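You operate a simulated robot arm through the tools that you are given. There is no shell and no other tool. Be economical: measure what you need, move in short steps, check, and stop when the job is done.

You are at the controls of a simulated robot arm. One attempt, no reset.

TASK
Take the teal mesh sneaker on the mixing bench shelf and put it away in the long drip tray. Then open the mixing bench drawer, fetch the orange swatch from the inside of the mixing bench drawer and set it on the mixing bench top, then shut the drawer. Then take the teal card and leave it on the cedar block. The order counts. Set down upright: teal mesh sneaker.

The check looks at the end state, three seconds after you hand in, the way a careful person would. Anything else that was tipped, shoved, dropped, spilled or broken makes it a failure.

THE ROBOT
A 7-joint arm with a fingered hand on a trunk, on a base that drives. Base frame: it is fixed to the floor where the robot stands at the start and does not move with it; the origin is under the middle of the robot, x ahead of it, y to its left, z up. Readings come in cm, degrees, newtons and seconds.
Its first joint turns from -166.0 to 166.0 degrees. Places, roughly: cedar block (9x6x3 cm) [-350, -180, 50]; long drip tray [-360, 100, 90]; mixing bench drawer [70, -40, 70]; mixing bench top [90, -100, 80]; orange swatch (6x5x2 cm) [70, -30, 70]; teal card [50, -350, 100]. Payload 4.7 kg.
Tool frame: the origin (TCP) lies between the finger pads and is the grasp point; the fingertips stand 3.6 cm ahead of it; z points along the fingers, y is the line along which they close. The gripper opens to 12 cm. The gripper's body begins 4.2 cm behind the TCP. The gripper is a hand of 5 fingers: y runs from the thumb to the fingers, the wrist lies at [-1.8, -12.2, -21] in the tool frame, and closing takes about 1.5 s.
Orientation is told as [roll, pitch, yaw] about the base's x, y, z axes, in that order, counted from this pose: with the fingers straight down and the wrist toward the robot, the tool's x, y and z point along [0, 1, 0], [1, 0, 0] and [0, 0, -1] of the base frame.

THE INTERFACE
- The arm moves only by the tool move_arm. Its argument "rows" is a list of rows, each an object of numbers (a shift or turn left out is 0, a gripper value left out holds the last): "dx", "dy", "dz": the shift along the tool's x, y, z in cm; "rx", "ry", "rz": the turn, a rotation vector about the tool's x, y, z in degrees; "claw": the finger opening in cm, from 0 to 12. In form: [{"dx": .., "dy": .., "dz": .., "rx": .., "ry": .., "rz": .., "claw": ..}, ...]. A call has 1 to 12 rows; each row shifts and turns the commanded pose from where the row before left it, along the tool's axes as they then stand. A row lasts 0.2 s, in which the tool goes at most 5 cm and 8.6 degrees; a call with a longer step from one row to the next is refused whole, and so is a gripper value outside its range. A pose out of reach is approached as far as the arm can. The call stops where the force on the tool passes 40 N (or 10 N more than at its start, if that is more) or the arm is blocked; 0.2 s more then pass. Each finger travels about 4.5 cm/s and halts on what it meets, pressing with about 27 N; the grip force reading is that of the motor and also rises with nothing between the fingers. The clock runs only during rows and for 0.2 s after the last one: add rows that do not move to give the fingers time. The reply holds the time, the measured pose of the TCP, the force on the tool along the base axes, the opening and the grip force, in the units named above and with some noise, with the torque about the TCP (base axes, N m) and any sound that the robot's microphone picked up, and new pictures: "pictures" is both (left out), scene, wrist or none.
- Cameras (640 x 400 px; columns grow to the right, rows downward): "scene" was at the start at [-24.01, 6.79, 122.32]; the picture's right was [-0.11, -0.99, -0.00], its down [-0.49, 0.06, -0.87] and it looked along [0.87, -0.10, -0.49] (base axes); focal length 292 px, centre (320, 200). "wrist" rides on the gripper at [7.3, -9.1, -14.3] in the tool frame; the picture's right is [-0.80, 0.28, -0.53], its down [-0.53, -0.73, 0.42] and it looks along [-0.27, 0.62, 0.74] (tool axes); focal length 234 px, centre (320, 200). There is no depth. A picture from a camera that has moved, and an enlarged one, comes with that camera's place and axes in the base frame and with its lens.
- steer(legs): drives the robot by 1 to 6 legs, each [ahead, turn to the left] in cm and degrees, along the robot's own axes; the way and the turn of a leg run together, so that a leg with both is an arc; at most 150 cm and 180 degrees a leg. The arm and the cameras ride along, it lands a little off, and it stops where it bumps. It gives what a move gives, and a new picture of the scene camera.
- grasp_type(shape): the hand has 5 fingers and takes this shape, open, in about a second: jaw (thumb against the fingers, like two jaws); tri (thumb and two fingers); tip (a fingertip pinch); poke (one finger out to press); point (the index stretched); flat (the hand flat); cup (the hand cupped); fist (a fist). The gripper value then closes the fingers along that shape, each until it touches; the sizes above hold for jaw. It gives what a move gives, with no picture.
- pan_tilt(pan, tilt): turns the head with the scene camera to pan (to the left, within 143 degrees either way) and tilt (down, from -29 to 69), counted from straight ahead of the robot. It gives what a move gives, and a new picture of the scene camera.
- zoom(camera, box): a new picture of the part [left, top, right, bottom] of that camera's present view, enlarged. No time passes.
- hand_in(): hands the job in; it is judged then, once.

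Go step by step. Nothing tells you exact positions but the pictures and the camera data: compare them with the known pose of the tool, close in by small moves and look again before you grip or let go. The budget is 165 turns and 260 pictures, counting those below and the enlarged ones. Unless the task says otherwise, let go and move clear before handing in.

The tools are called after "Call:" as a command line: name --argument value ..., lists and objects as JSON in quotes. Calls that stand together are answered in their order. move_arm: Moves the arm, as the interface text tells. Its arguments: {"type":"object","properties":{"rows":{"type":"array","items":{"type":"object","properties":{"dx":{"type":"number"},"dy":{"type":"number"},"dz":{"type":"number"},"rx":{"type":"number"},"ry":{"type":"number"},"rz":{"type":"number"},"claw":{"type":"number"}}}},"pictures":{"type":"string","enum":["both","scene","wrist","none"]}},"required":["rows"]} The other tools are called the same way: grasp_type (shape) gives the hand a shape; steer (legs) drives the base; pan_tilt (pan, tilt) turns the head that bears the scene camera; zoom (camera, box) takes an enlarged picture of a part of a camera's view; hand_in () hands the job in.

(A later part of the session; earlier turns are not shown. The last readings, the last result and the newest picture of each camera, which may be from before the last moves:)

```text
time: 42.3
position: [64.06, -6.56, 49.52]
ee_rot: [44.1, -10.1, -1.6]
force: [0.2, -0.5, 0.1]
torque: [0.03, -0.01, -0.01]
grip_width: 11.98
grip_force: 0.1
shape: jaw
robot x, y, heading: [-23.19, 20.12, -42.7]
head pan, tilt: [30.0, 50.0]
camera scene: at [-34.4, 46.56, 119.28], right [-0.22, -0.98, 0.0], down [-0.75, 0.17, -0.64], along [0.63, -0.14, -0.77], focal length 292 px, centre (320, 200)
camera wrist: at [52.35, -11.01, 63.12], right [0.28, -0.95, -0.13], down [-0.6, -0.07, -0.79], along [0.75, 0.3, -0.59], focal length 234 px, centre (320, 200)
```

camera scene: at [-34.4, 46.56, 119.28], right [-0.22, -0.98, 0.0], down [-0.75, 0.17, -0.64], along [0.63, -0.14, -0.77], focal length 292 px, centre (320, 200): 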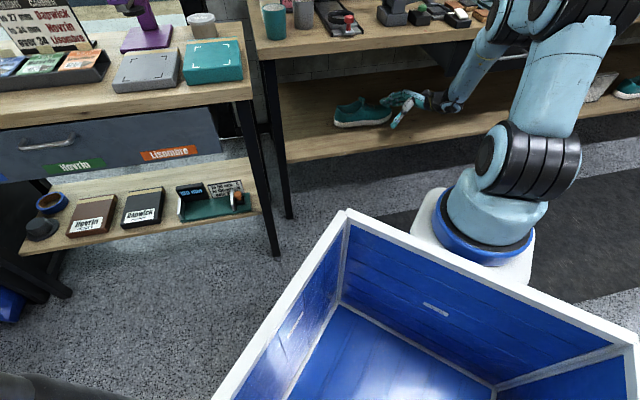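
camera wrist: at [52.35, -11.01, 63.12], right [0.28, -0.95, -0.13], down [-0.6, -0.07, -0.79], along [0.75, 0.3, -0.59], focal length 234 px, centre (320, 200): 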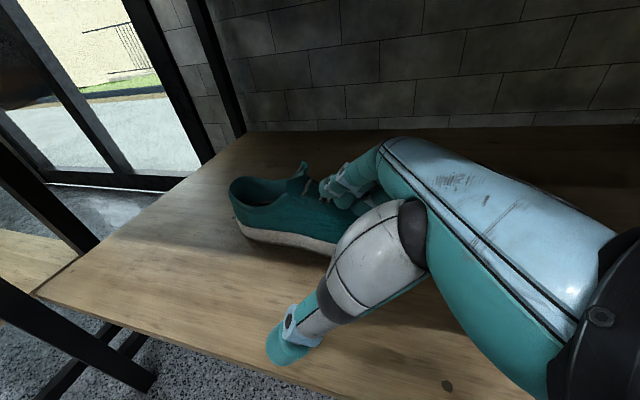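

The wrist was going under the drawer; I'll back out a bit, reduce the side tilt to 20° and pitch −20° so the wrist stays left of the drawer and low.

Call:
move_arm --rows '[{"dx": 0.48, "dy": -3.94, "dz": -0.5}, {"dx": 0.48, "dy": -3.94, "dz": -0.5}, {"dx": 0.48, "dy": -3.94, "dz": -0.5}, {"ry": -8}, {"ry": -8}, {"ry": -8}, {"rx": -4.7, "rz": -1.7}, {"rx": -4.7, "rz": -1.7}, {}]' --pictures "both"

```text
time: 44.3
position: [52.15, -6.2, 49.54]
ee_rot: [20.1, -20.2, -1.5]
force: [0.4, -1.0, -0.5]
torque: [0.01, -0.02, -0.04]
grip_width: 11.98
grip_force: 0.1
shape: jaw
robot x, y, heading: [-23.37, 20.23, -42.5]
head pan, tilt: [30.0, 50.0]
camera scene: at [-34.41, 46.55, 119.28], right [-0.22, -0.98, 0.0], down [-0.75, 0.17, -0.64], along [0.63, -0.14, -0.77], focal length 292 px, centre (320, 200)
camera wrist: at [38.05, -3.95, 61.48], right [0.16, -0.94, 0.3], down [-0.5, -0.34, -0.8], along [0.85, -0.02, -0.52], focal length 234 px, centre (320, 200)
```

scene: 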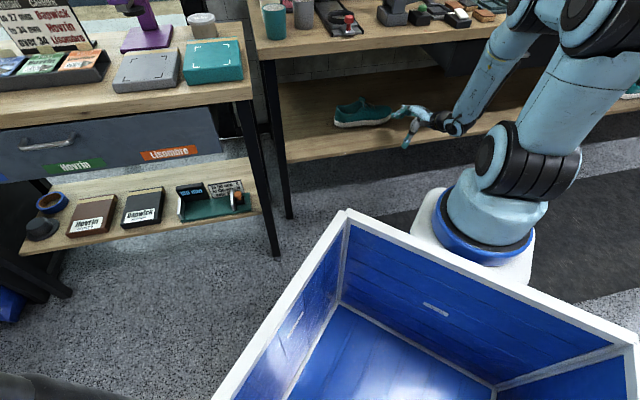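
wrist: 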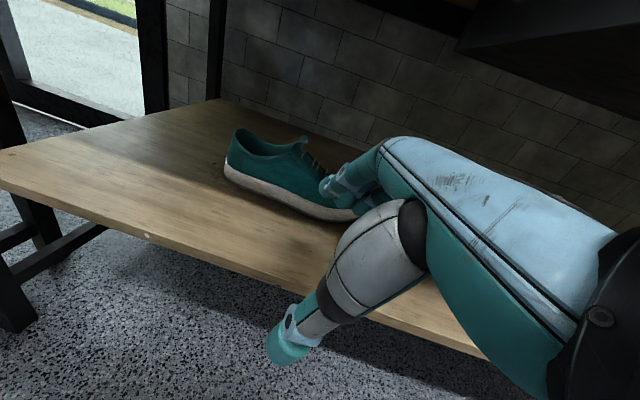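

Call:
pan_tilt --pan 20 --tilt 28

```text
time: 45.1
position: [52.09, -6.26, 49.4]
ee_rot: [20.0, -20.2, -1.5]
force: [0.1, -0.5, 0.6]
torque: [0.02, 0.03, -0.01]
grip_width: 12.0
grip_force: 0.1
shape: jaw
robot x, y, heading: [-23.02, 20.22, -42.8]
head pan, tilt: [20.0, 28.0]
camera scene: at [-33.5, 44.73, 122.54], right [-0.38, -0.92, 0.0], down [-0.43, 0.18, -0.88], along [0.81, -0.34, -0.47], focal length 292 px, centre (320, 200)
```

scene: 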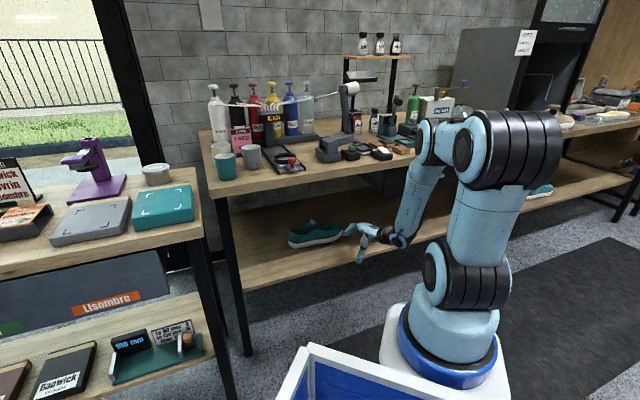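

Now the arm plane is clear: elbow high, forearm down, and there's room. I'll go in at z≈49 in steps.

Call:
move_arm --rows '[{"dx": -0.47, "dy": 3.76, "dz": 1.28}, {"dx": -0.47, "dy": 3.76, "dz": 1.28}, {"dx": -0.47, "dy": 3.76, "dz": 1.28}]' --pictures "both"

```text
time: 45.9
position: [64.16, -6.61, 49.5]
ee_rot: [20.1, -20.2, -1.6]
force: [0.2, -0.1, -0.2]
torque: [-0.01, -0.02, 0.0]
grip_width: 12.01
grip_force: 0.1
shape: jaw
robot x, y, heading: [-22.92, 20.37, -42.7]
head pan, tilt: [20.0, 28.0]
camera scene: at [-33.5, 44.73, 122.55], right [-0.39, -0.92, 0.0], down [-0.43, 0.18, -0.88], along [0.81, -0.34, -0.47], focal length 292 px, centre (320, 200)
camera wrist: at [50.09, -4.29, 61.53], right [0.16, -0.94, 0.3], down [-0.5, -0.34, -0.8], along [0.85, -0.02, -0.52], focal length 234 px, centre (320, 200)
```

scene: 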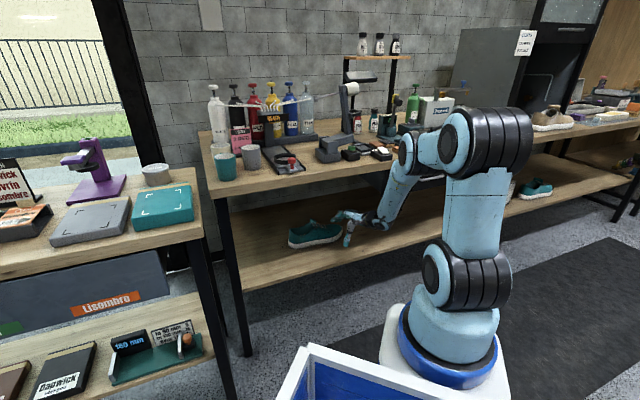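
wrist: 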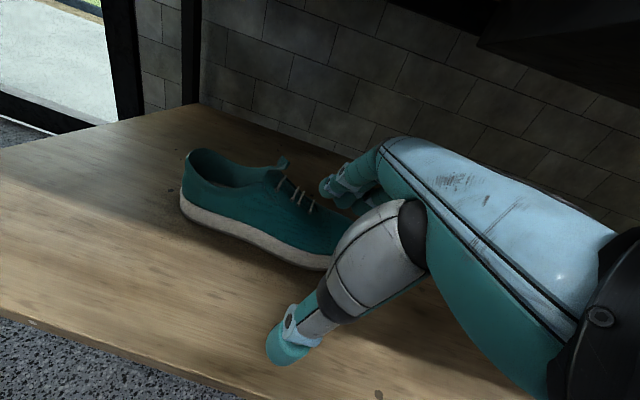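

Call:
move_arm --rows '[{"dx": 0.6, "dy": 3.76, "dz": 1.6}, {"dx": 0.6, "dy": 3.76, "dz": 1.6}]' --pictures "both"

```text
time: 46.5
position: [72.25, -4.68, 49.56]
ee_rot: [20.1, -20.1, -1.5]
force: [0.7, -0.6, -0.2]
torque: [0.02, 0.05, 0.04]
grip_width: 12.01
grip_force: 0.1
shape: jaw
robot x, y, heading: [-23.2, 19.93, -42.5]
head pan, tilt: [20.0, 28.0]
camera scene: at [-33.49, 44.73, 122.55], right [-0.39, -0.92, 0.0], down [-0.43, 0.18, -0.88], along [0.81, -0.34, -0.47], focal length 292 px, centre (320, 200)
camera wrist: at [58.18, -2.26, 61.58], right [0.16, -0.94, 0.3], down [-0.5, -0.34, -0.8], along [0.85, -0.02, -0.52], focal length 234 px, centre (320, 200)
```

scene: 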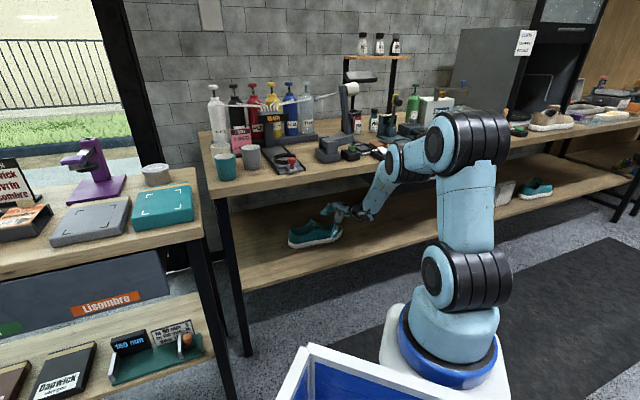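
wrist: 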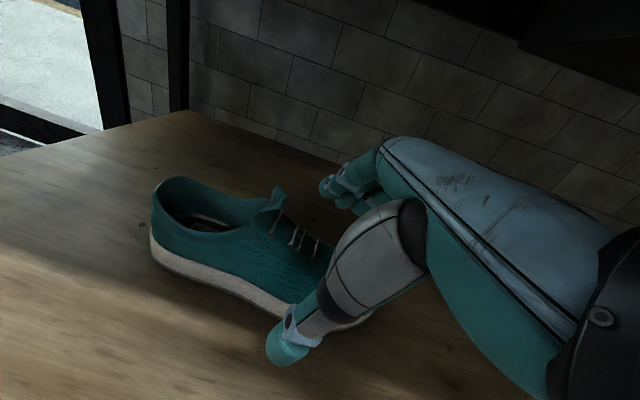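

Call:
move_arm --rows '[{"dx": 0.76, "dy": 1.85, "dz": 1.55}, {"dx": 0.76, "dy": 1.85, "dz": 1.55}]' --pictures "wrist"

Call:
zoom --camera "scene" --box '[270, 180, 400, 261]'

```text
time: 47.1
position: [76.74, -2.34, 48.74]
ee_rot: [20.0, -20.2, -1.5]
force: [-0.1, 0.1, 0.0]
torque: [0.03, 0.03, 0.02]
grip_width: 12.01
grip_force: 0.1
shape: jaw
robot x, y, heading: [-22.83, 20.03, -42.8]
head pan, tilt: [20.0, 28.0]
camera wrist: at [62.6, 0.1, 60.71], right [0.16, -0.94, 0.3], down [-0.5, -0.34, -0.8], along [0.85, -0.02, -0.52], focal length 234 px, centre (320, 200)
```

wrist: 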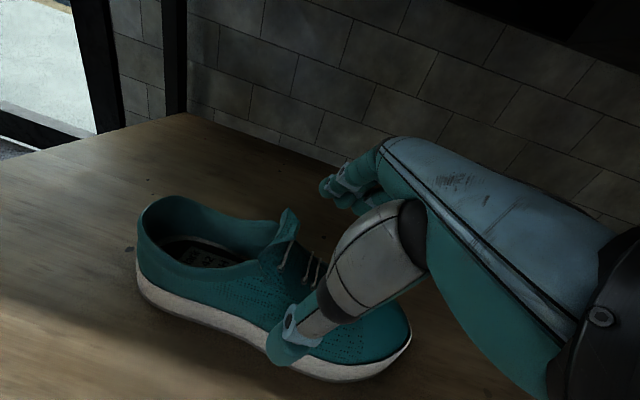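

```text
4.92 times, centred on (335, 220) of scene
camera zoom: at [-33.49, 44.73, 122.55], right [-0.39, -0.92, 0.0], down [-0.43, 0.18, -0.88], along [0.81, -0.34, -0.47], focal length 1437 px, centre (246, 99)
```

zoom: 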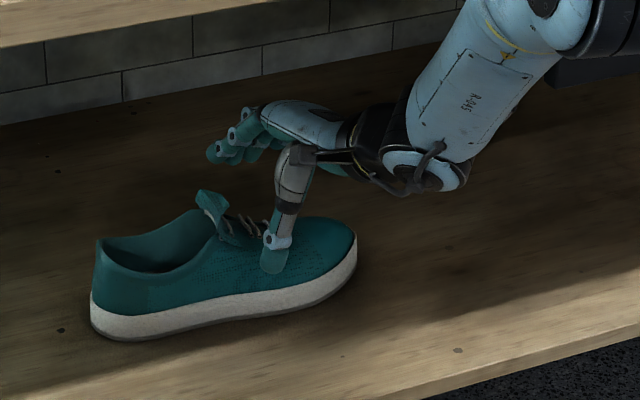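

The thumb sits just outside the near side. I'll shift 1 cm toward me and lower around the midfoot.

Call:
move_arm --rows '[{"dx": -0.34, "dy": -1.03, "dz": -0.52}, {"dx": -0.6, "dy": -0.65, "dz": 1.67}, {"dx": -0.6, "dy": -0.65, "dz": 1.67}, {"dx": -0.6, "dy": -0.65, "dz": 1.67}]' --pictures "both"

Call:
zoom --camera "scene" --box '[270, 180, 400, 261]'

```text
time: 48.1
position: [75.6, -2.56, 43.16]
ee_rot: [20.0, -20.4, -1.4]
force: [1.0, 0.0, 0.0]
torque: [-0.01, 0.03, -0.01]
grip_width: 12.0
grip_force: 0.0
shape: jaw
robot x, y, heading: [-23.08, 20.55, -42.5]
head pan, tilt: [20.0, 28.0]
camera scene: at [-33.5, 44.73, 122.55], right [-0.39, -0.92, 0.0], down [-0.43, 0.18, -0.88], along [0.81, -0.34, -0.47], focal length 292 px, centre (320, 200)
camera wrist: at [61.49, -0.29, 55.15], right [0.16, -0.94, 0.3], down [-0.5, -0.34, -0.8], along [0.85, -0.02, -0.52], focal length 234 px, centre (320, 200)
```

scene: 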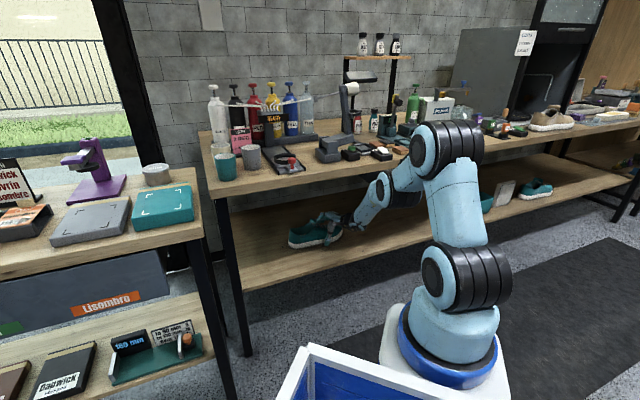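
wrist: 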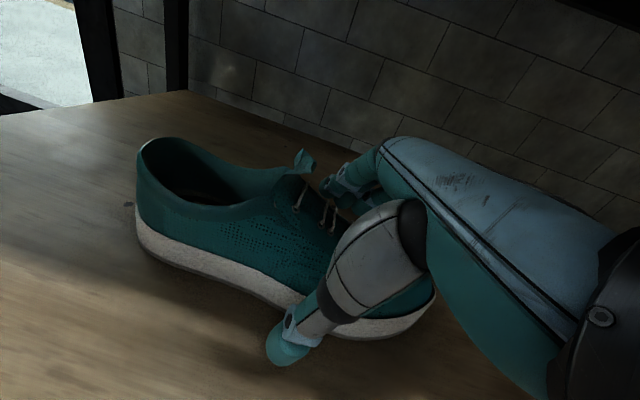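

```text
4.92 times, centred on (335, 220) of scene
camera zoom: at [-33.5, 44.73, 122.55], right [-0.39, -0.92, 0.0], down [-0.43, 0.18, -0.88], along [0.81, -0.34, -0.47], focal length 1437 px, centre (246, 99)
```

zoom: 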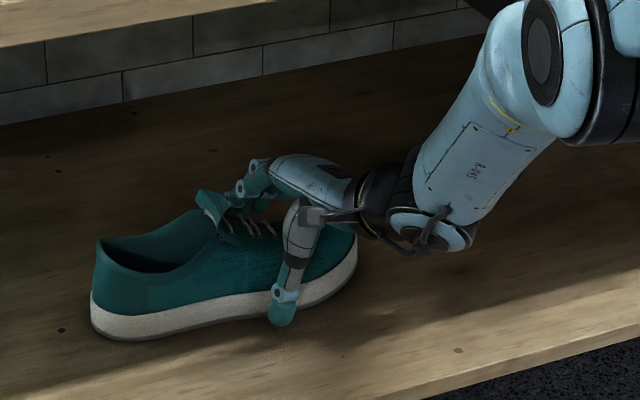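

Thumb is at the near side, fingers over the far side, no contact force. Closing now.

Call:
move_arm --rows '[{"claw": 6}, {}, {}, {}, {"claw": 3}, {}, {}, {}, {"claw": 0}, {}, {}, {}]' --pictures "wrist"

Call:
zoom --camera "scene" --box '[270, 180, 400, 261]'

```text
time: 50.7
position: [75.44, -2.56, 43.22]
ee_rot: [20.1, -20.2, -1.5]
force: [2.0, -0.6, 6.5]
torque: [-0.05, 0.1, 0.08]
grip_width: 7.93
grip_force: 27.1
shape: jaw
robot x, y, heading: [-23.06, 20.35, -42.7]
head pan, tilt: [20.0, 28.0]
camera wrist: at [61.45, -0.29, 55.14], right [0.16, -0.94, 0.3], down [-0.5, -0.34, -0.8], along [0.85, -0.02, -0.52], focal length 234 px, centre (320, 200)
```

wrist: 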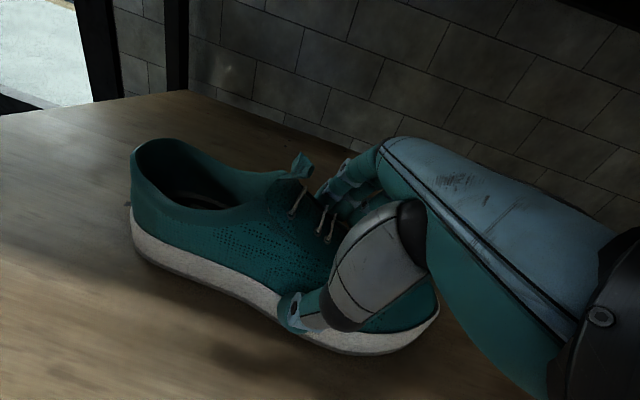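

```text
4.92 times, centred on (335, 220) of scene
camera zoom: at [-33.52, 44.73, 122.54], right [-0.39, -0.92, 0.0], down [-0.43, 0.18, -0.88], along [0.81, -0.34, -0.47], focal length 1437 px, centre (246, 99)
```

zoom: 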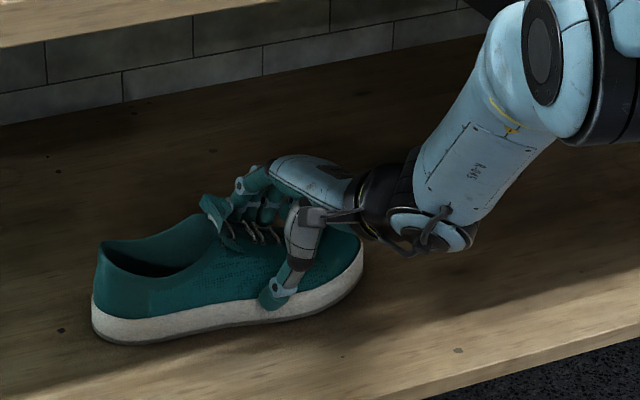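

Gripped at 7.9 cm. Test lift by 3 cm.

Call:
move_arm --rows '[{"dx": 0.32, "dy": 0.34, "dz": -0.88}, {"dx": 0.32, "dy": 0.34, "dz": -0.88}, {"dx": 0.32, "dy": 0.34, "dz": -0.88}, {}]' --pictures "wrist"

Call:
zoom --camera "scene" --box '[270, 180, 400, 261]'

```text
time: 51.7
position: [75.31, -2.72, 46.13]
ee_rot: [20.0, -20.1, -1.3]
force: [0.1, -0.2, -3.0]
torque: [-0.1, 0.04, 0.0]
grip_width: 7.95
grip_force: 27.0
shape: jaw
robot x, y, heading: [-22.94, 20.48, -42.6]
head pan, tilt: [20.0, 28.0]
camera wrist: at [61.32, -0.34, 58.1], right [0.16, -0.94, 0.3], down [-0.5, -0.34, -0.8], along [0.85, -0.02, -0.52], focal length 234 px, centre (320, 200)
```

wrist: 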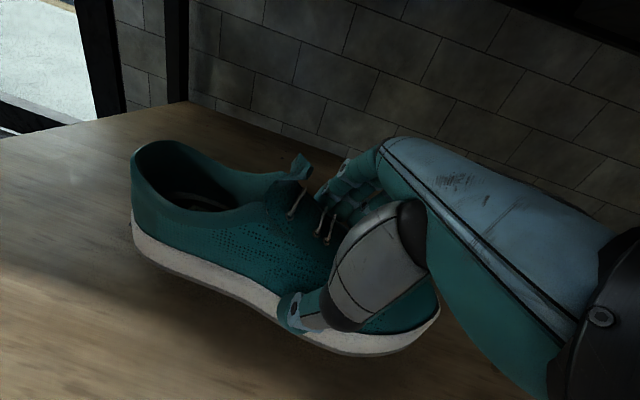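

```text
4.92 times, centred on (335, 220) of scene
camera zoom: at [-33.48, 44.72, 122.55], right [-0.39, -0.92, 0.0], down [-0.43, 0.18, -0.88], along [0.81, -0.34, -0.47], focal length 1437 px, centre (246, 99)
```

zoom: 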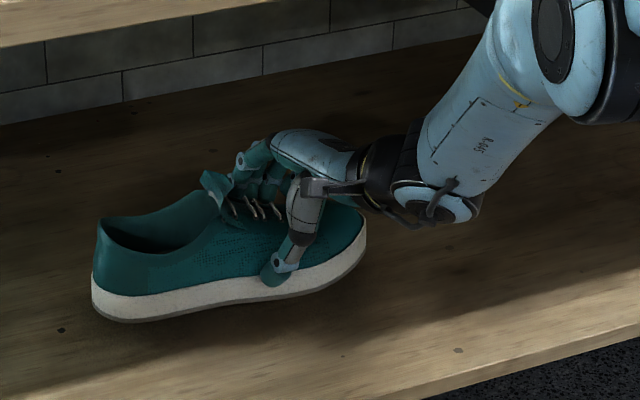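

Holding. Withdraw from the shelf.

Call:
move_arm --rows '[{"dx": 0.3, "dy": -1.9, "dz": -0.8}, {"dx": 0.47, "dy": -3.76, "dz": -1.28}, {"dx": 0.47, "dy": -3.76, "dz": -1.28}, {"dx": 0.47, "dy": -3.76, "dz": -1.28}, {"dx": 0.47, "dy": -3.76, "dz": -1.28}, {"dx": 0.47, "dy": -3.76, "dz": -1.28}, {"dx": 0.47, "dy": -3.76, "dz": -1.28}, {"dx": 0.47, "dy": -3.76, "dz": -1.28}]' --pictures "scene"

```text
time: 53.5
position: [45.31, -1.64, 46.24]
ee_rot: [20.0, -20.3, -1.6]
force: [1.1, 0.3, -4.0]
torque: [-0.1, 0.06, 0.0]
grip_width: 7.9
grip_force: 26.7
shape: jaw
robot x, y, heading: [-23.36, 20.13, -42.5]
head pan, tilt: [20.0, 28.0]
camera scene: at [-33.5, 44.72, 122.55], right [-0.38, -0.92, 0.0], down [-0.43, 0.18, -0.88], along [0.81, -0.34, -0.47], focal length 292 px, centre (320, 200)
```

scene: 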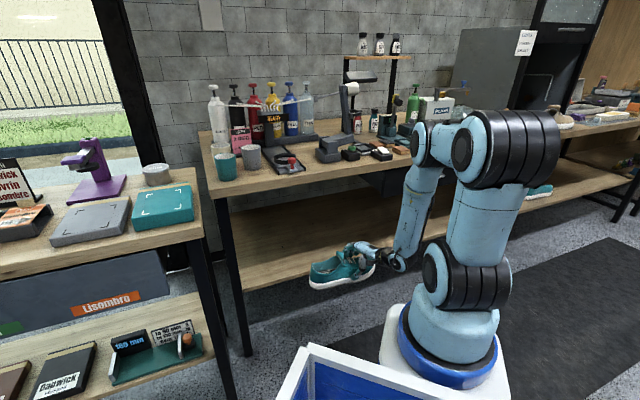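

Call:
move_arm --rows '[{"dx": 1.5, "dy": 1.07, "dz": -4.1}, {"dx": 1.5, "dy": 1.07, "dz": -4.1}, {"dx": 1.5, "dy": 1.07, "dz": -4.1}, {"dx": 1.5, "dy": 1.07, "dz": -4.1}, {"dx": 1.5, "dy": 1.07, "dz": -4.1}, {"dx": 1.5, "dy": 1.07, "dz": -4.1}, {"dx": 1.5, "dy": 1.07, "dz": -4.1}, {"dx": 1.5, "dy": 1.07, "dz": -4.1}, {"dx": 1.5, "dy": 1.07, "dz": -4.1}, {"dx": 1.5, "dy": 1.07, "dz": -4.1}, {"dx": 1.5, "dy": 1.07, "dz": -4.1}, {"dx": 1.5, "dy": 1.07, "dz": -4.1}]' --pictures "scene"

```text
time: 56.1
position: [39.23, -1.85, 99.74]
ee_rot: [20.1, -20.1, -1.5]
force: [-0.2, -0.6, -3.2]
torque: [-0.1, 0.04, 0.02]
grip_width: 7.9
grip_force: 26.7
shape: jaw
robot x, y, heading: [-23.26, 20.59, -42.5]
head pan, tilt: [20.0, 28.0]
camera scene: at [-33.48, 44.71, 122.55], right [-0.39, -0.92, 0.0], down [-0.43, 0.18, -0.88], along [0.81, -0.34, -0.47], focal length 292 px, centre (320, 200)
```

scene: 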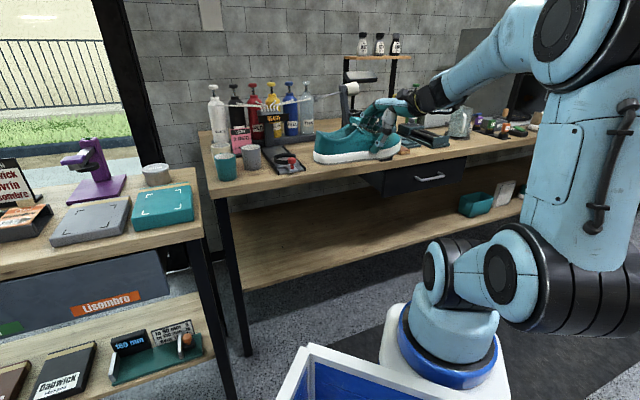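

The shoe is held level. I'll lift a bit more, back away from the benches, and turn toward the cart behind.

Call:
move_arm --rows '[{"dx": 1.5, "dy": 0.6, "dz": -4.3}, {"dx": 1.5, "dy": 0.6, "dz": -4.3}, {"dx": 1.0, "dy": -3.0, "dz": -1.5}]' --pictures "none"

Call:
steer --legs '[[-60, 0], [0, -155]]'

Call:
pan_tilt --pan 0 --tilt 25

```text
time: 56.9
position: [33.85, -1.37, 109.25]
ee_rot: [20.1, -20.1, -1.5]
force: [0.7, -0.5, -4.1]
torque: [-0.06, 0.08, 0.0]
grip_width: 7.86
grip_force: 27.1
shape: jaw
robot x, y, heading: [-23.05, 20.37, -42.9]
head pan, tilt: [20.0, 28.0]
```

```text
time: 66.7
position: [-128.57, 54.58, 109.32]
ee_rot: [20.0, -20.2, -154.2]
force: [0.0, -0.3, -3.1]
torque: [0.12, -0.03, 0.01]
grip_width: 7.81
grip_force: 27.0
shape: jaw
robot x, y, heading: [-67.92, 61.56, 164.6]
head pan, tilt: [20.0, 28.0]
camera scene: at [-47.44, 44.13, 122.55], right [-0.08, 1.0, 0.0], down [0.47, 0.04, -0.88], along [-0.88, -0.07, -0.47], focal length 292 px, centre (320, 200)
```

scene: 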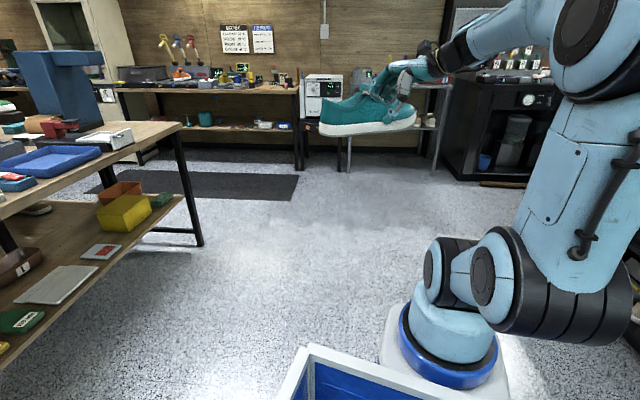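

```text
time: 67.5
position: [-128.42, 54.45, 109.42]
ee_rot: [20.0, -20.1, -154.2]
force: [-1.0, 0.0, -3.1]
torque: [0.08, 0.0, -0.01]
grip_width: 7.78
grip_force: 27.2
shape: jaw
robot x, y, heading: [-67.99, 61.42, 164.7]
head pan, tilt: [0.0, 25.0]
camera scene: at [-47.23, 47.3, 123.03], right [0.26, 0.96, 0.0], down [0.41, -0.11, -0.91], along [-0.87, 0.24, -0.42], focal length 292 px, centre (320, 200)
```

scene: 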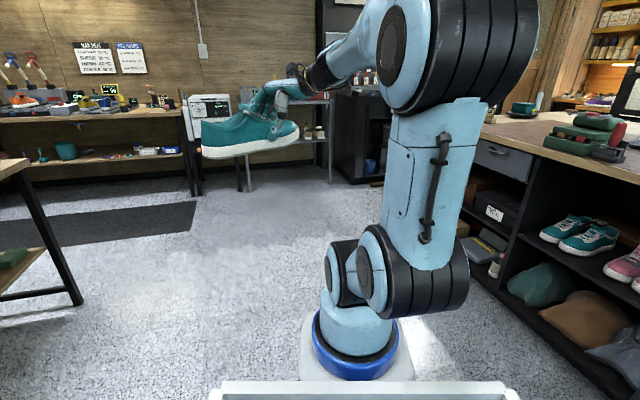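

Call:
steer --legs '[[0, 3], [135, 0]]'

Call:
pan_tilt --pan 12 --tilt 25

```text
time: 74.6
position: [-258.96, 80.79, 109.26]
ee_rot: [20.0, -20.2, -151.6]
force: [0.7, 0.1, -5.0]
torque: [0.08, 0.0, 0.01]
grip_width: 7.82
grip_force: 27.1
shape: jaw
robot x, y, heading: [-199.18, 90.22, 167.0]
head pan, tilt: [0.0, 25.0]
camera scene: at [-177.38, 77.28, 123.03], right [0.22, 0.98, 0.0], down [0.41, -0.09, -0.91], along [-0.88, 0.2, -0.42], focal length 292 px, centre (320, 200)
```

scene: 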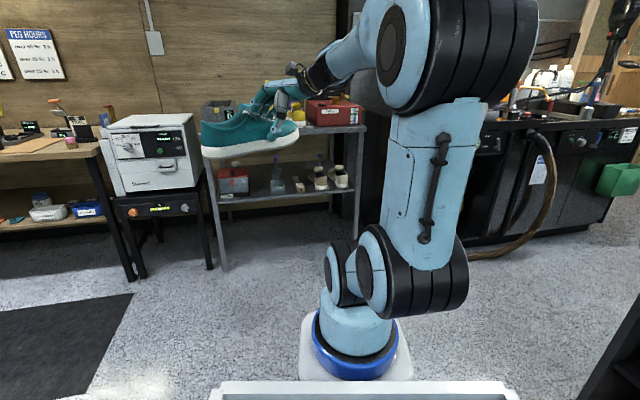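

```text
time: 75.4
position: [-258.8, 80.71, 109.25]
ee_rot: [20.0, -20.2, -151.6]
force: [-0.3, -0.4, -2.5]
torque: [0.11, -0.03, 0.01]
grip_width: 7.8
grip_force: 27.4
shape: jaw
robot x, y, heading: [-198.48, 90.37, 167.2]
head pan, tilt: [12.0, 25.0]
camera scene: at [-177.61, 75.37, 123.03], right [0.01, 1.0, 0.0], down [0.42, -0.01, -0.91], along [-0.91, 0.01, -0.42], focal length 292 px, centre (320, 200)
```

scene: 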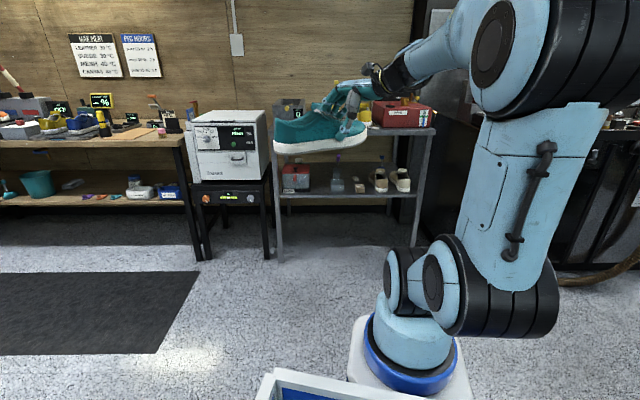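

The shoe hides the tray. I'll move the hand aside to look at the cart top.

Call:
move_arm --rows '[{"dx": 3.2, "dy": 1.87, "dz": 1.9}, {"dx": 3.2, "dy": 1.87, "dz": 1.9}, {"dx": 3.2, "dy": 1.87, "dz": 1.9}, {"dx": 3.2, "dy": 1.87, "dz": 1.9}, {"dx": 3.2, "dy": 1.87, "dz": 1.9}, {"dx": 3.2, "dy": 1.87, "dz": 1.9}, {"dx": 3.2, "dy": 1.87, "dz": 1.9}]' --pictures "scene"

Call:
zoom --camera "scene" --box '[240, 60, 480, 210]'

```text
time: 77.0
position: [-259.13, 51.53, 109.31]
ee_rot: [20.0, -20.3, -151.5]
force: [0.2, 0.5, -1.5]
torque: [0.1, 0.0, 0.02]
grip_width: 7.78
grip_force: 26.6
shape: jaw
robot x, y, heading: [-198.63, 90.58, 167.2]
head pan, tilt: [12.0, 25.0]
camera scene: at [-177.6, 75.37, 123.03], right [0.01, 1.0, 0.0], down [0.42, -0.01, -0.91], along [-0.91, 0.01, -0.42], focal length 292 px, centre (320, 200)
```

scene: 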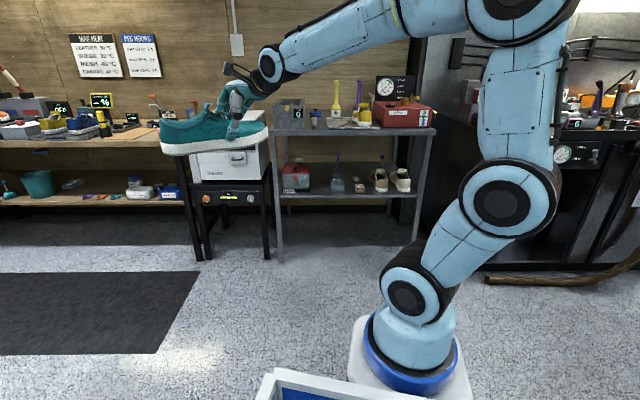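

```text
2.67 times, centred on (360, 135) of scene
camera zoom: at [-177.6, 75.37, 123.03], right [0.01, 1.0, 0.0], down [0.42, -0.01, -0.91], along [-0.91, 0.01, -0.42], focal length 779 px, centre (213, 373)
```

zoom: 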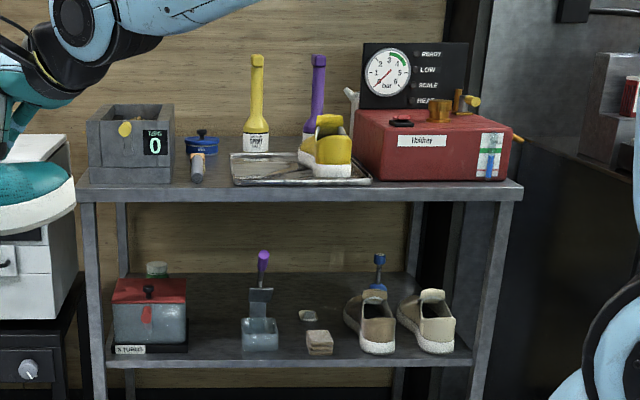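

Call:
steer --legs '[[55, 0]]'

Call:
pan_tilt --pan 10 --tilt 20

Call:
zoom --camera "wrist" --box '[0, 0, 640, 400]'

```text
time: 80.1
position: [-310.8, 62.46, 109.4]
ee_rot: [20.1, -20.2, -150.9]
force: [-0.9, 0.1, -4.2]
torque: [0.11, -0.01, 0.0]
grip_width: 7.8
grip_force: 26.8
shape: jaw
robot x, y, heading: [-250.96, 102.17, 168.1]
head pan, tilt: [12.0, 25.0]
camera scene: at [-229.76, 87.06, 123.03], right [0.0, 1.0, 0.0], down [0.42, 0.0, -0.91], along [-0.91, 0.0, -0.42], focal length 292 px, centre (320, 200)
```

scene: 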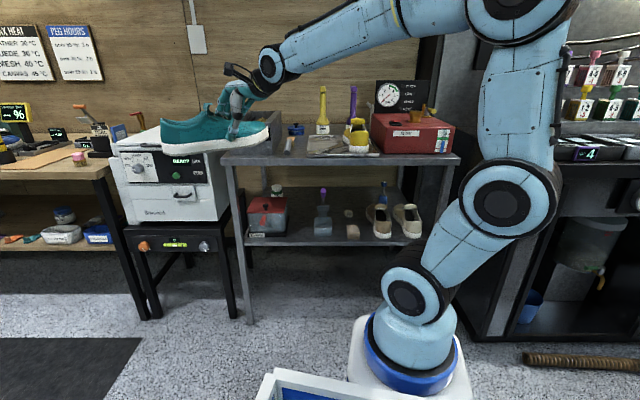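

```text
time: 80.7
position: [-310.89, 62.29, 109.19]
ee_rot: [20.0, -20.1, -150.9]
force: [-0.2, -0.3, -2.4]
torque: [0.12, 0.02, 0.04]
grip_width: 7.8
grip_force: 27.0
shape: jaw
robot x, y, heading: [-251.51, 102.09, 168.0]
head pan, tilt: [10.0, 20.0]
camera scene: at [-229.85, 87.39, 123.83], right [0.04, 1.0, 0.0], down [0.34, -0.01, -0.94], along [-0.94, 0.03, -0.34], focal length 292 px, centre (320, 200)
```

scene: 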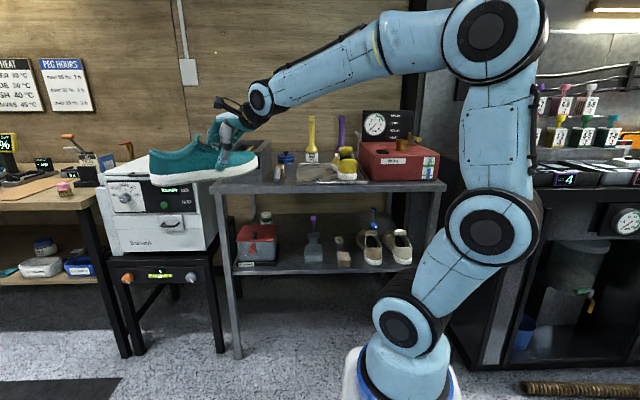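

```text
1.00 times, centred on (320, 200) of wrist (not enlarged: the box is as wide or as high as the picture)
camera zoom: at [-297.62, 67.55, 121.23], right [-0.62, 0.73, 0.3], down [0.25, 0.55, -0.8], along [-0.74, -0.42, -0.52], focal length 234 px, centre (320, 200)
```

zoom: 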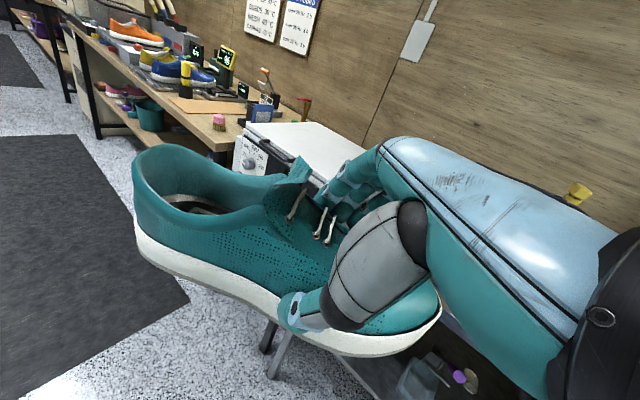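

Call:
zoom --camera "scene" --box '[240, 100, 460, 237]'

```text
2.91 times, centred on (350, 168) of scene
camera zoom: at [-229.85, 87.39, 123.83], right [0.04, 1.0, 0.0], down [0.34, -0.01, -0.94], along [-0.94, 0.03, -0.34], focal length 849 px, centre (233, 292)
```

zoom: 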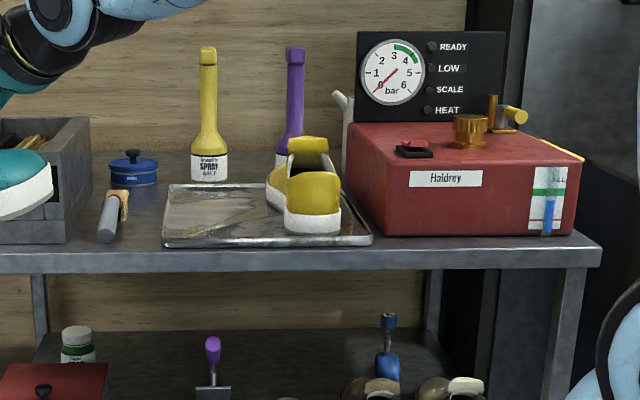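

The tray on the cart top spans about x −345…−379, y 81…111, with a yellow shoe on its right half; the left half is free. I'll rotate the hand (yaw −120°) so the thumb and wrist are on the free left side and the shoe points along x.

Call:
move_arm --rows '[{"rx": -2.58, "ry": -2.75, "rz": 7.1}, {"rx": -2.58, "ry": -2.75, "rz": 7.1}, {"rx": -2.58, "ry": -2.75, "rz": 7.1}, {"rx": -2.58, "ry": -2.75, "rz": 7.1}, {"rx": -2.58, "ry": -2.75, "rz": 7.1}, {"rx": -2.58, "ry": -2.75, "rz": 7.1}, {"rx": -2.58, "ry": -2.75, "rz": 7.1}]' --pictures "scene"

```text
time: 82.3
position: [-310.89, 62.3, 109.32]
ee_rot: [20.2, -20.1, 152.6]
force: [-0.9, 0.6, -2.0]
torque: [0.0, -0.06, 0.01]
grip_width: 7.76
grip_force: 26.8
shape: jaw
robot x, y, heading: [-251.24, 101.8, 168.0]
head pan, tilt: [10.0, 20.0]
camera scene: at [-229.85, 87.4, 123.84], right [0.04, 1.0, 0.0], down [0.34, -0.01, -0.94], along [-0.94, 0.03, -0.34], focal length 292 px, centre (320, 200)
```

scene: 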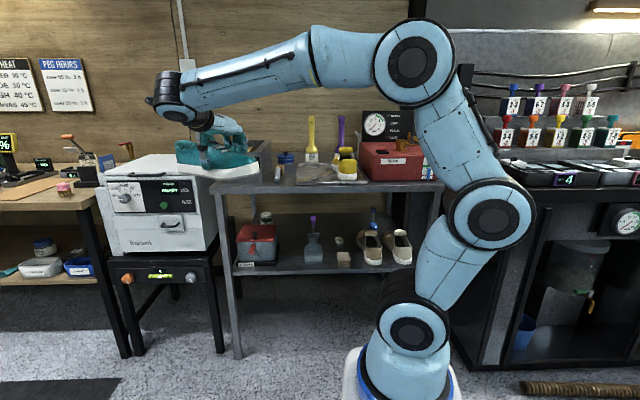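

Call:
move_arm --rows '[{"rx": -2.58, "ry": -2.75, "rz": 7.1}, {"rx": -2.58, "ry": -2.75, "rz": 7.1}, {"rx": -2.58, "ry": -2.75, "rz": 7.1}, {"rx": -2.58, "ry": -2.75, "rz": 7.1}, {"rx": -2.58, "ry": -2.75, "rz": 7.1}, {"rx": -2.58, "ry": -2.75, "rz": 7.1}, {"rx": -2.58, "ry": -2.75, "rz": 7.1}, {"rx": -2.58, "ry": -2.75, "rz": 7.1}]' --pictures "both"

```text
time: 84.1
position: [-310.81, 66.15, 104.16]
ee_rot: [20.2, -19.8, 92.3]
force: [1.5, 1.2, 0.7]
torque: [-0.14, -0.06, 0.1]
grip_width: 7.72
grip_force: 27.0
shape: jaw
out of reach, approached as far as the arm can: row 7, 8
robot x, y, heading: [-250.99, 101.77, 168.1]
head pan, tilt: [10.0, 20.0]
camera scene: at [-229.77, 87.42, 123.82], right [0.03, 1.0, 0.0], down [0.34, -0.01, -0.94], along [-0.94, 0.03, -0.34], focal length 292 px, centre (320, 200)
camera wrist: at [-311.95, 52.13, 116.28], right [0.93, 0.23, 0.3], down [0.37, -0.48, -0.8], along [-0.04, 0.85, -0.53], focal length 234 px, centre (320, 200)
```

scene: 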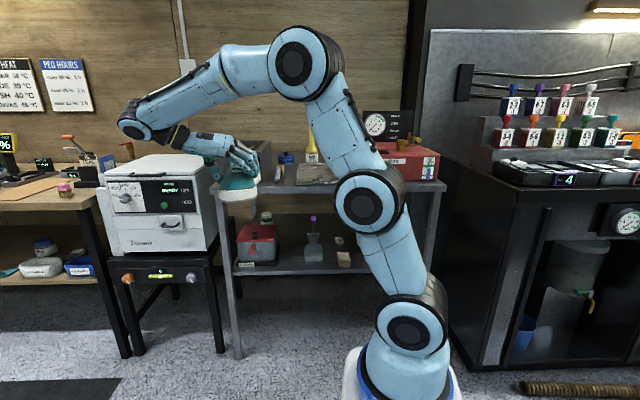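
wrist: 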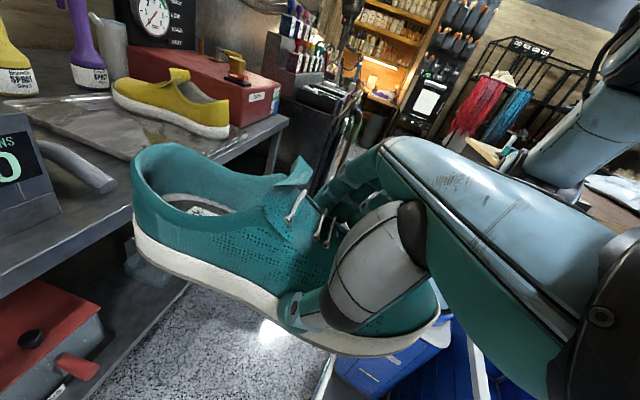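

The pose works but is at the arm's limit; the robot should stand further left (lower y). I'll sidestep: turn left, drive 45, turn back.

Call:
steer --legs '[[0, 90], [45, 0], [0, -75]]'

Call:
pan_tilt --pan -15 --tilt 25

```text
time: 93.9
position: [-309.05, 7.83, 104.27]
ee_rot: [20.2, -19.8, 107.5]
force: [-0.7, -0.3, -3.8]
torque: [-0.02, -0.11, -0.01]
grip_width: 7.73
grip_force: 26.9
shape: jaw
robot x, y, heading: [-260.89, 57.85, -177.1]
head pan, tilt: [10.0, 20.0]
camera scene: at [-236.4, 49.1, 123.84], right [-0.22, 0.97, 0.0], down [0.33, 0.08, -0.94], along [-0.92, -0.21, -0.34], focal length 292 px, centre (320, 200)
```

scene: 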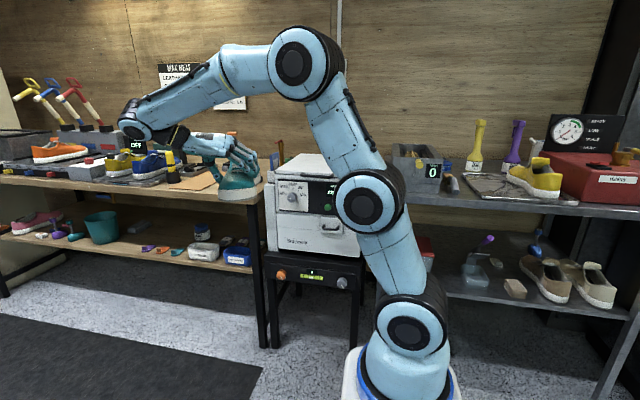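

```text
time: 94.8
position: [-309.08, 7.8, 104.16]
ee_rot: [20.2, -19.7, 107.4]
force: [0.5, 0.8, -3.6]
torque: [0.01, -0.08, 0.02]
grip_width: 7.72
grip_force: 26.6
shape: jaw
robot x, y, heading: [-260.66, 57.27, -177.3]
head pan, tilt: [-15.0, 25.0]
camera scene: at [-236.32, 53.1, 123.03], right [0.21, 0.98, 0.0], down [0.41, -0.09, -0.91], along [-0.89, 0.19, -0.42], focal length 292 px, centre (320, 200)
```

scene: 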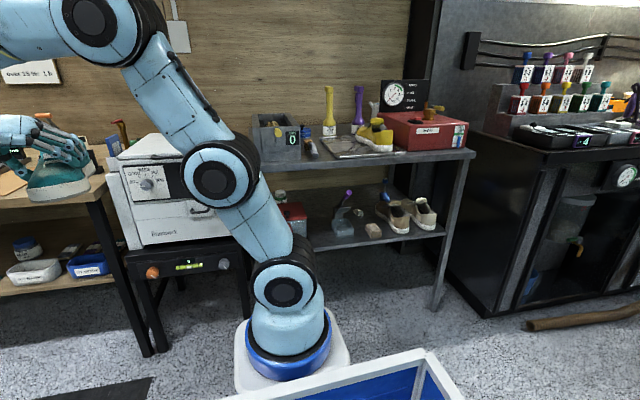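

Call:
zoom --camera "scene" --box '[250, 75, 480, 219]'

```text
2.78 times, centred on (365, 147) of scene
camera zoom: at [-236.32, 53.1, 123.03], right [0.21, 0.98, 0.0], down [0.41, -0.09, -0.91], along [-0.89, 0.19, -0.42], focal length 811 px, centre (195, 347)
```

zoom: 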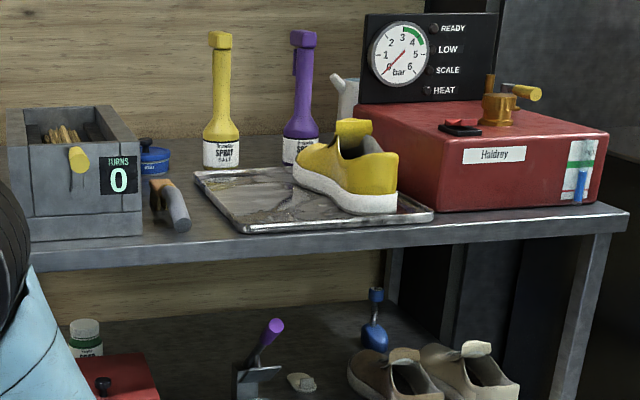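

The tray's free strip is about y 82–96, x −338…−370, rim z≈91.5. First swing the shoe toward it, rising.

Call:
move_arm --rows '[{"dx": -0.08, "dy": 4.05, "dz": 0.41}, {"dx": -0.08, "dy": 4.05, "dz": 0.41}, {"dx": -0.08, "dy": 4.05, "dz": 0.41}, {"dx": -0.08, "dy": 4.05, "dz": 0.41}, {"dx": -0.08, "dy": 4.05, "dz": 0.41}, {"dx": -0.08, "dy": 4.05, "dz": 0.41}, {"dx": -0.08, "dy": 4.05, "dz": 0.41}, {"dx": -0.08, "dy": 4.05, "dz": 0.41}]' --pictures "scene"

```text
time: 96.6
position: [-319.1, 37.84, 112.02]
ee_rot: [20.0, -19.8, 107.4]
force: [-1.1, 0.3, -4.0]
torque: [0.01, -0.1, -0.05]
grip_width: 7.71
grip_force: 27.4
shape: jaw
robot x, y, heading: [-260.79, 57.47, -177.0]
head pan, tilt: [-15.0, 25.0]
camera scene: at [-236.34, 53.11, 123.03], right [0.21, 0.98, 0.0], down [0.41, -0.09, -0.91], along [-0.89, 0.19, -0.42], focal length 292 px, centre (320, 200)
```

scene: 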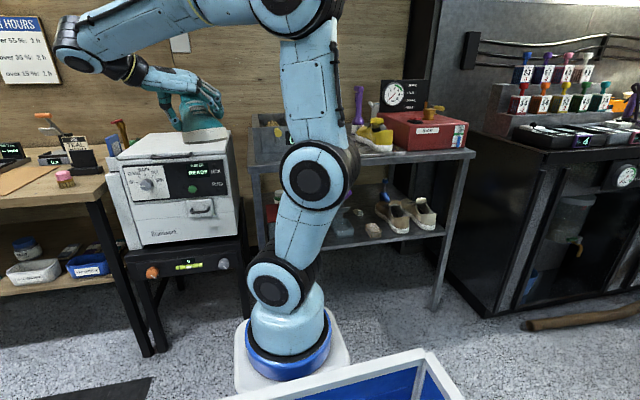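

Call:
move_arm --rows '[{"rx": -2.03, "ry": -2.17, "rz": 5.6}, {"rx": -2.03, "ry": -2.17, "rz": 5.6}, {"rx": -2.03, "ry": -2.17, "rz": 5.6}, {"dx": 0.33, "dy": 3.74, "dz": 1.57}, {"dx": 0.33, "dy": 3.74, "dz": 1.57}, {"dx": 0.33, "dy": 3.74, "dz": 1.57}, {"dx": 0.33, "dy": 3.74, "dz": 1.57}, {"dx": 0.33, "dy": 3.74, "dz": 1.57}, {"dx": 0.33, "dy": 3.74, "dz": 1.57}, {"dx": 0.33, "dy": 3.74, "dz": 1.57}, {"dx": 0.33, "dy": 3.74, "dz": 1.57}]' --pictures "both"

```text
time: 99.0
position: [-324.94, 70.05, 111.9]
ee_rot: [19.9, -19.8, 88.3]
force: [0.8, -0.1, -2.9]
torque: [-0.05, -0.1, 0.02]
grip_width: 7.73
grip_force: 27.0
shape: jaw
robot x, y, heading: [-260.25, 58.12, -177.1]
head pan, tilt: [-15.0, 25.0]
camera scene: at [-236.32, 53.13, 123.03], right [0.21, 0.98, 0.0], down [0.41, -0.09, -0.91], along [-0.89, 0.19, -0.42], focal length 292 px, centre (320, 200)
camera wrist: at [-327.25, 56.06, 123.9], right [0.94, 0.16, 0.3], down [0.34, -0.5, -0.79], along [0.02, 0.85, -0.53], focal length 234 px, centre (320, 200)
```

scene: 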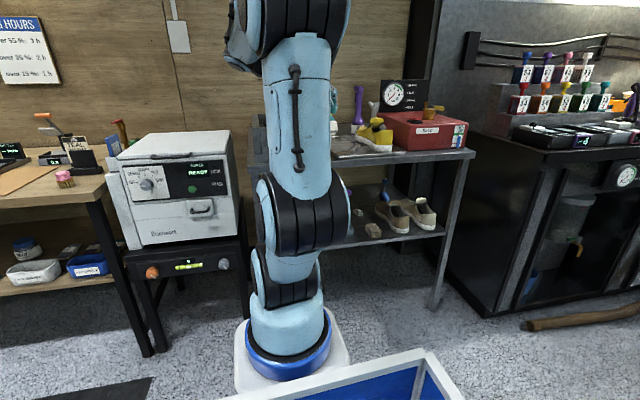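
wrist: 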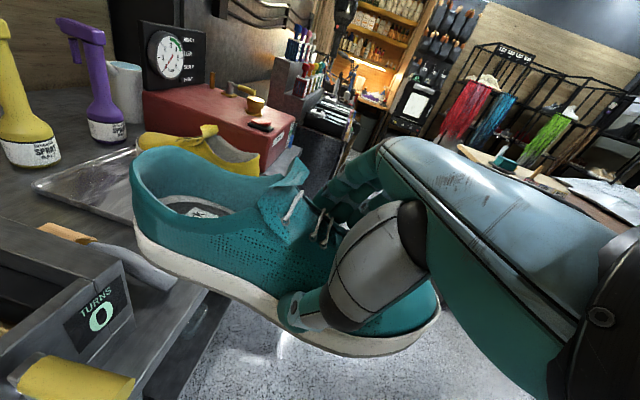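

Call:
move_arm --rows '[{"dx": 2.94, "dy": 1.81, "dz": 1.77}, {"dx": 2.94, "dy": 1.81, "dz": 1.77}, {"dx": 2.94, "dy": 1.81, "dz": 1.77}, {"dx": 2.94, "dy": 1.81, "dz": 1.77}, {"dx": 2.94, "dy": 1.81, "dz": 1.77}, {"dx": 2.94, "dy": 1.81, "dz": 1.77}, {"dx": 2.94, "dy": 1.81, "dz": 1.77}]' --pictures "both"

```text
time: 100.6
position: [-348.11, 84.09, 111.79]
ee_rot: [20.0, -19.8, 88.4]
force: [-0.2, 0.3, -2.1]
torque: [-0.04, -0.1, 0.01]
grip_width: 7.71
grip_force: 26.4
shape: jaw
robot x, y, heading: [-260.88, 57.31, -177.0]
head pan, tilt: [-15.0, 25.0]
camera scene: at [-236.3, 53.13, 123.03], right [0.21, 0.98, 0.0], down [0.41, -0.09, -0.91], along [-0.89, 0.19, -0.42], focal length 292 px, centre (320, 200)
camera wrist: at [-350.46, 70.17, 123.87], right [0.94, 0.16, 0.3], down [0.34, -0.5, -0.79], along [0.02, 0.85, -0.53], focal length 234 px, centre (320, 200)
```

scene: 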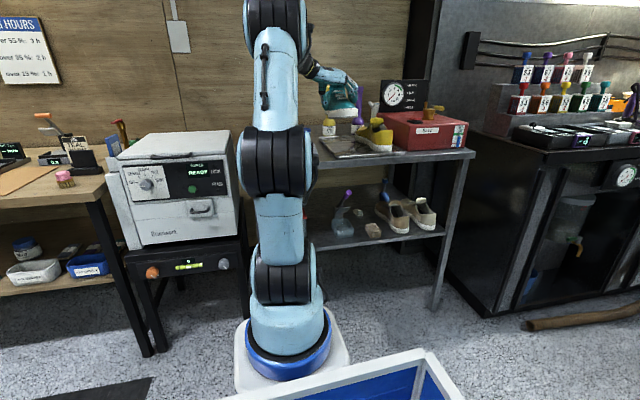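
wrist: 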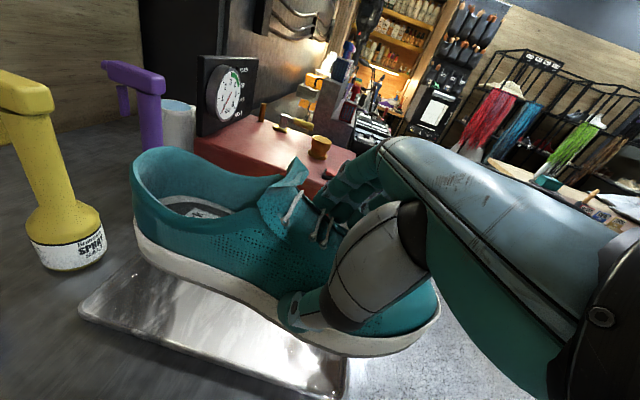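

Call:
move_arm --rows '[{"dx": 2.15, "dy": 1.62, "dz": 1.4}, {"dx": 2.15, "dy": 1.62, "dz": 1.4}, {"dx": -1.1, "dy": -1.17, "dz": 3.0}, {"dx": -1.1, "dy": -1.17, "dz": 3.0}, {"dx": -1.1, "dy": -1.17, "dz": 3.0}]' --pictures "both"

Call:
zoom --camera "scene" --box '[290, 60, 450, 160]'

```text
time: 101.8
position: [-353.24, 87.59, 101.76]
ee_rot: [20.1, -19.9, 88.4]
force: [0.9, -0.2, -1.5]
torque: [-0.06, -0.11, 0.0]
grip_width: 7.74
grip_force: 27.4
shape: jaw
robot x, y, heading: [-260.84, 57.42, -177.2]
head pan, tilt: [-15.0, 25.0]
camera scene: at [-236.31, 53.13, 123.03], right [0.21, 0.98, 0.0], down [0.41, -0.09, -0.91], along [-0.89, 0.19, -0.42], focal length 292 px, centre (320, 200)
camera wrist: at [-355.45, 73.66, 113.8], right [0.94, 0.16, 0.3], down [0.34, -0.5, -0.79], along [0.02, 0.85, -0.53], focal length 234 px, centre (320, 200)
```

scene: 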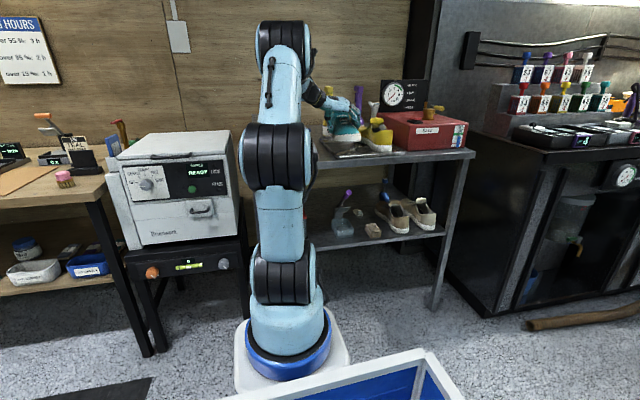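
wrist: 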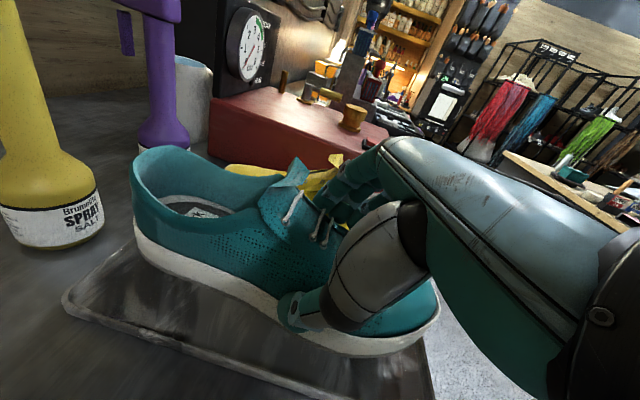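

```text
4.00 times, centred on (370, 110) of scene
camera zoom: at [-236.31, 53.13, 123.03], right [0.21, 0.98, 0.0], down [0.41, -0.09, -0.91], along [-0.89, 0.19, -0.42], focal length 1168 px, centre (120, 560)
```

zoom: 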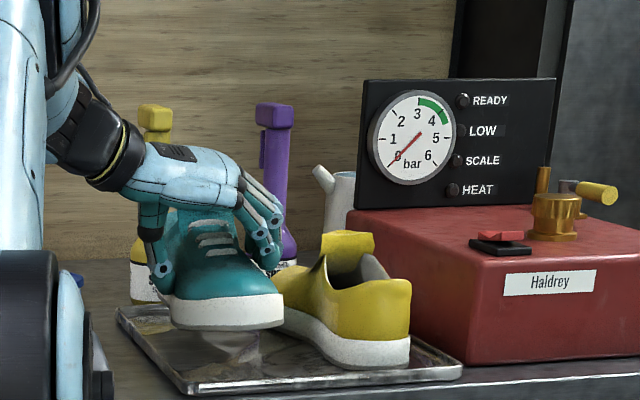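

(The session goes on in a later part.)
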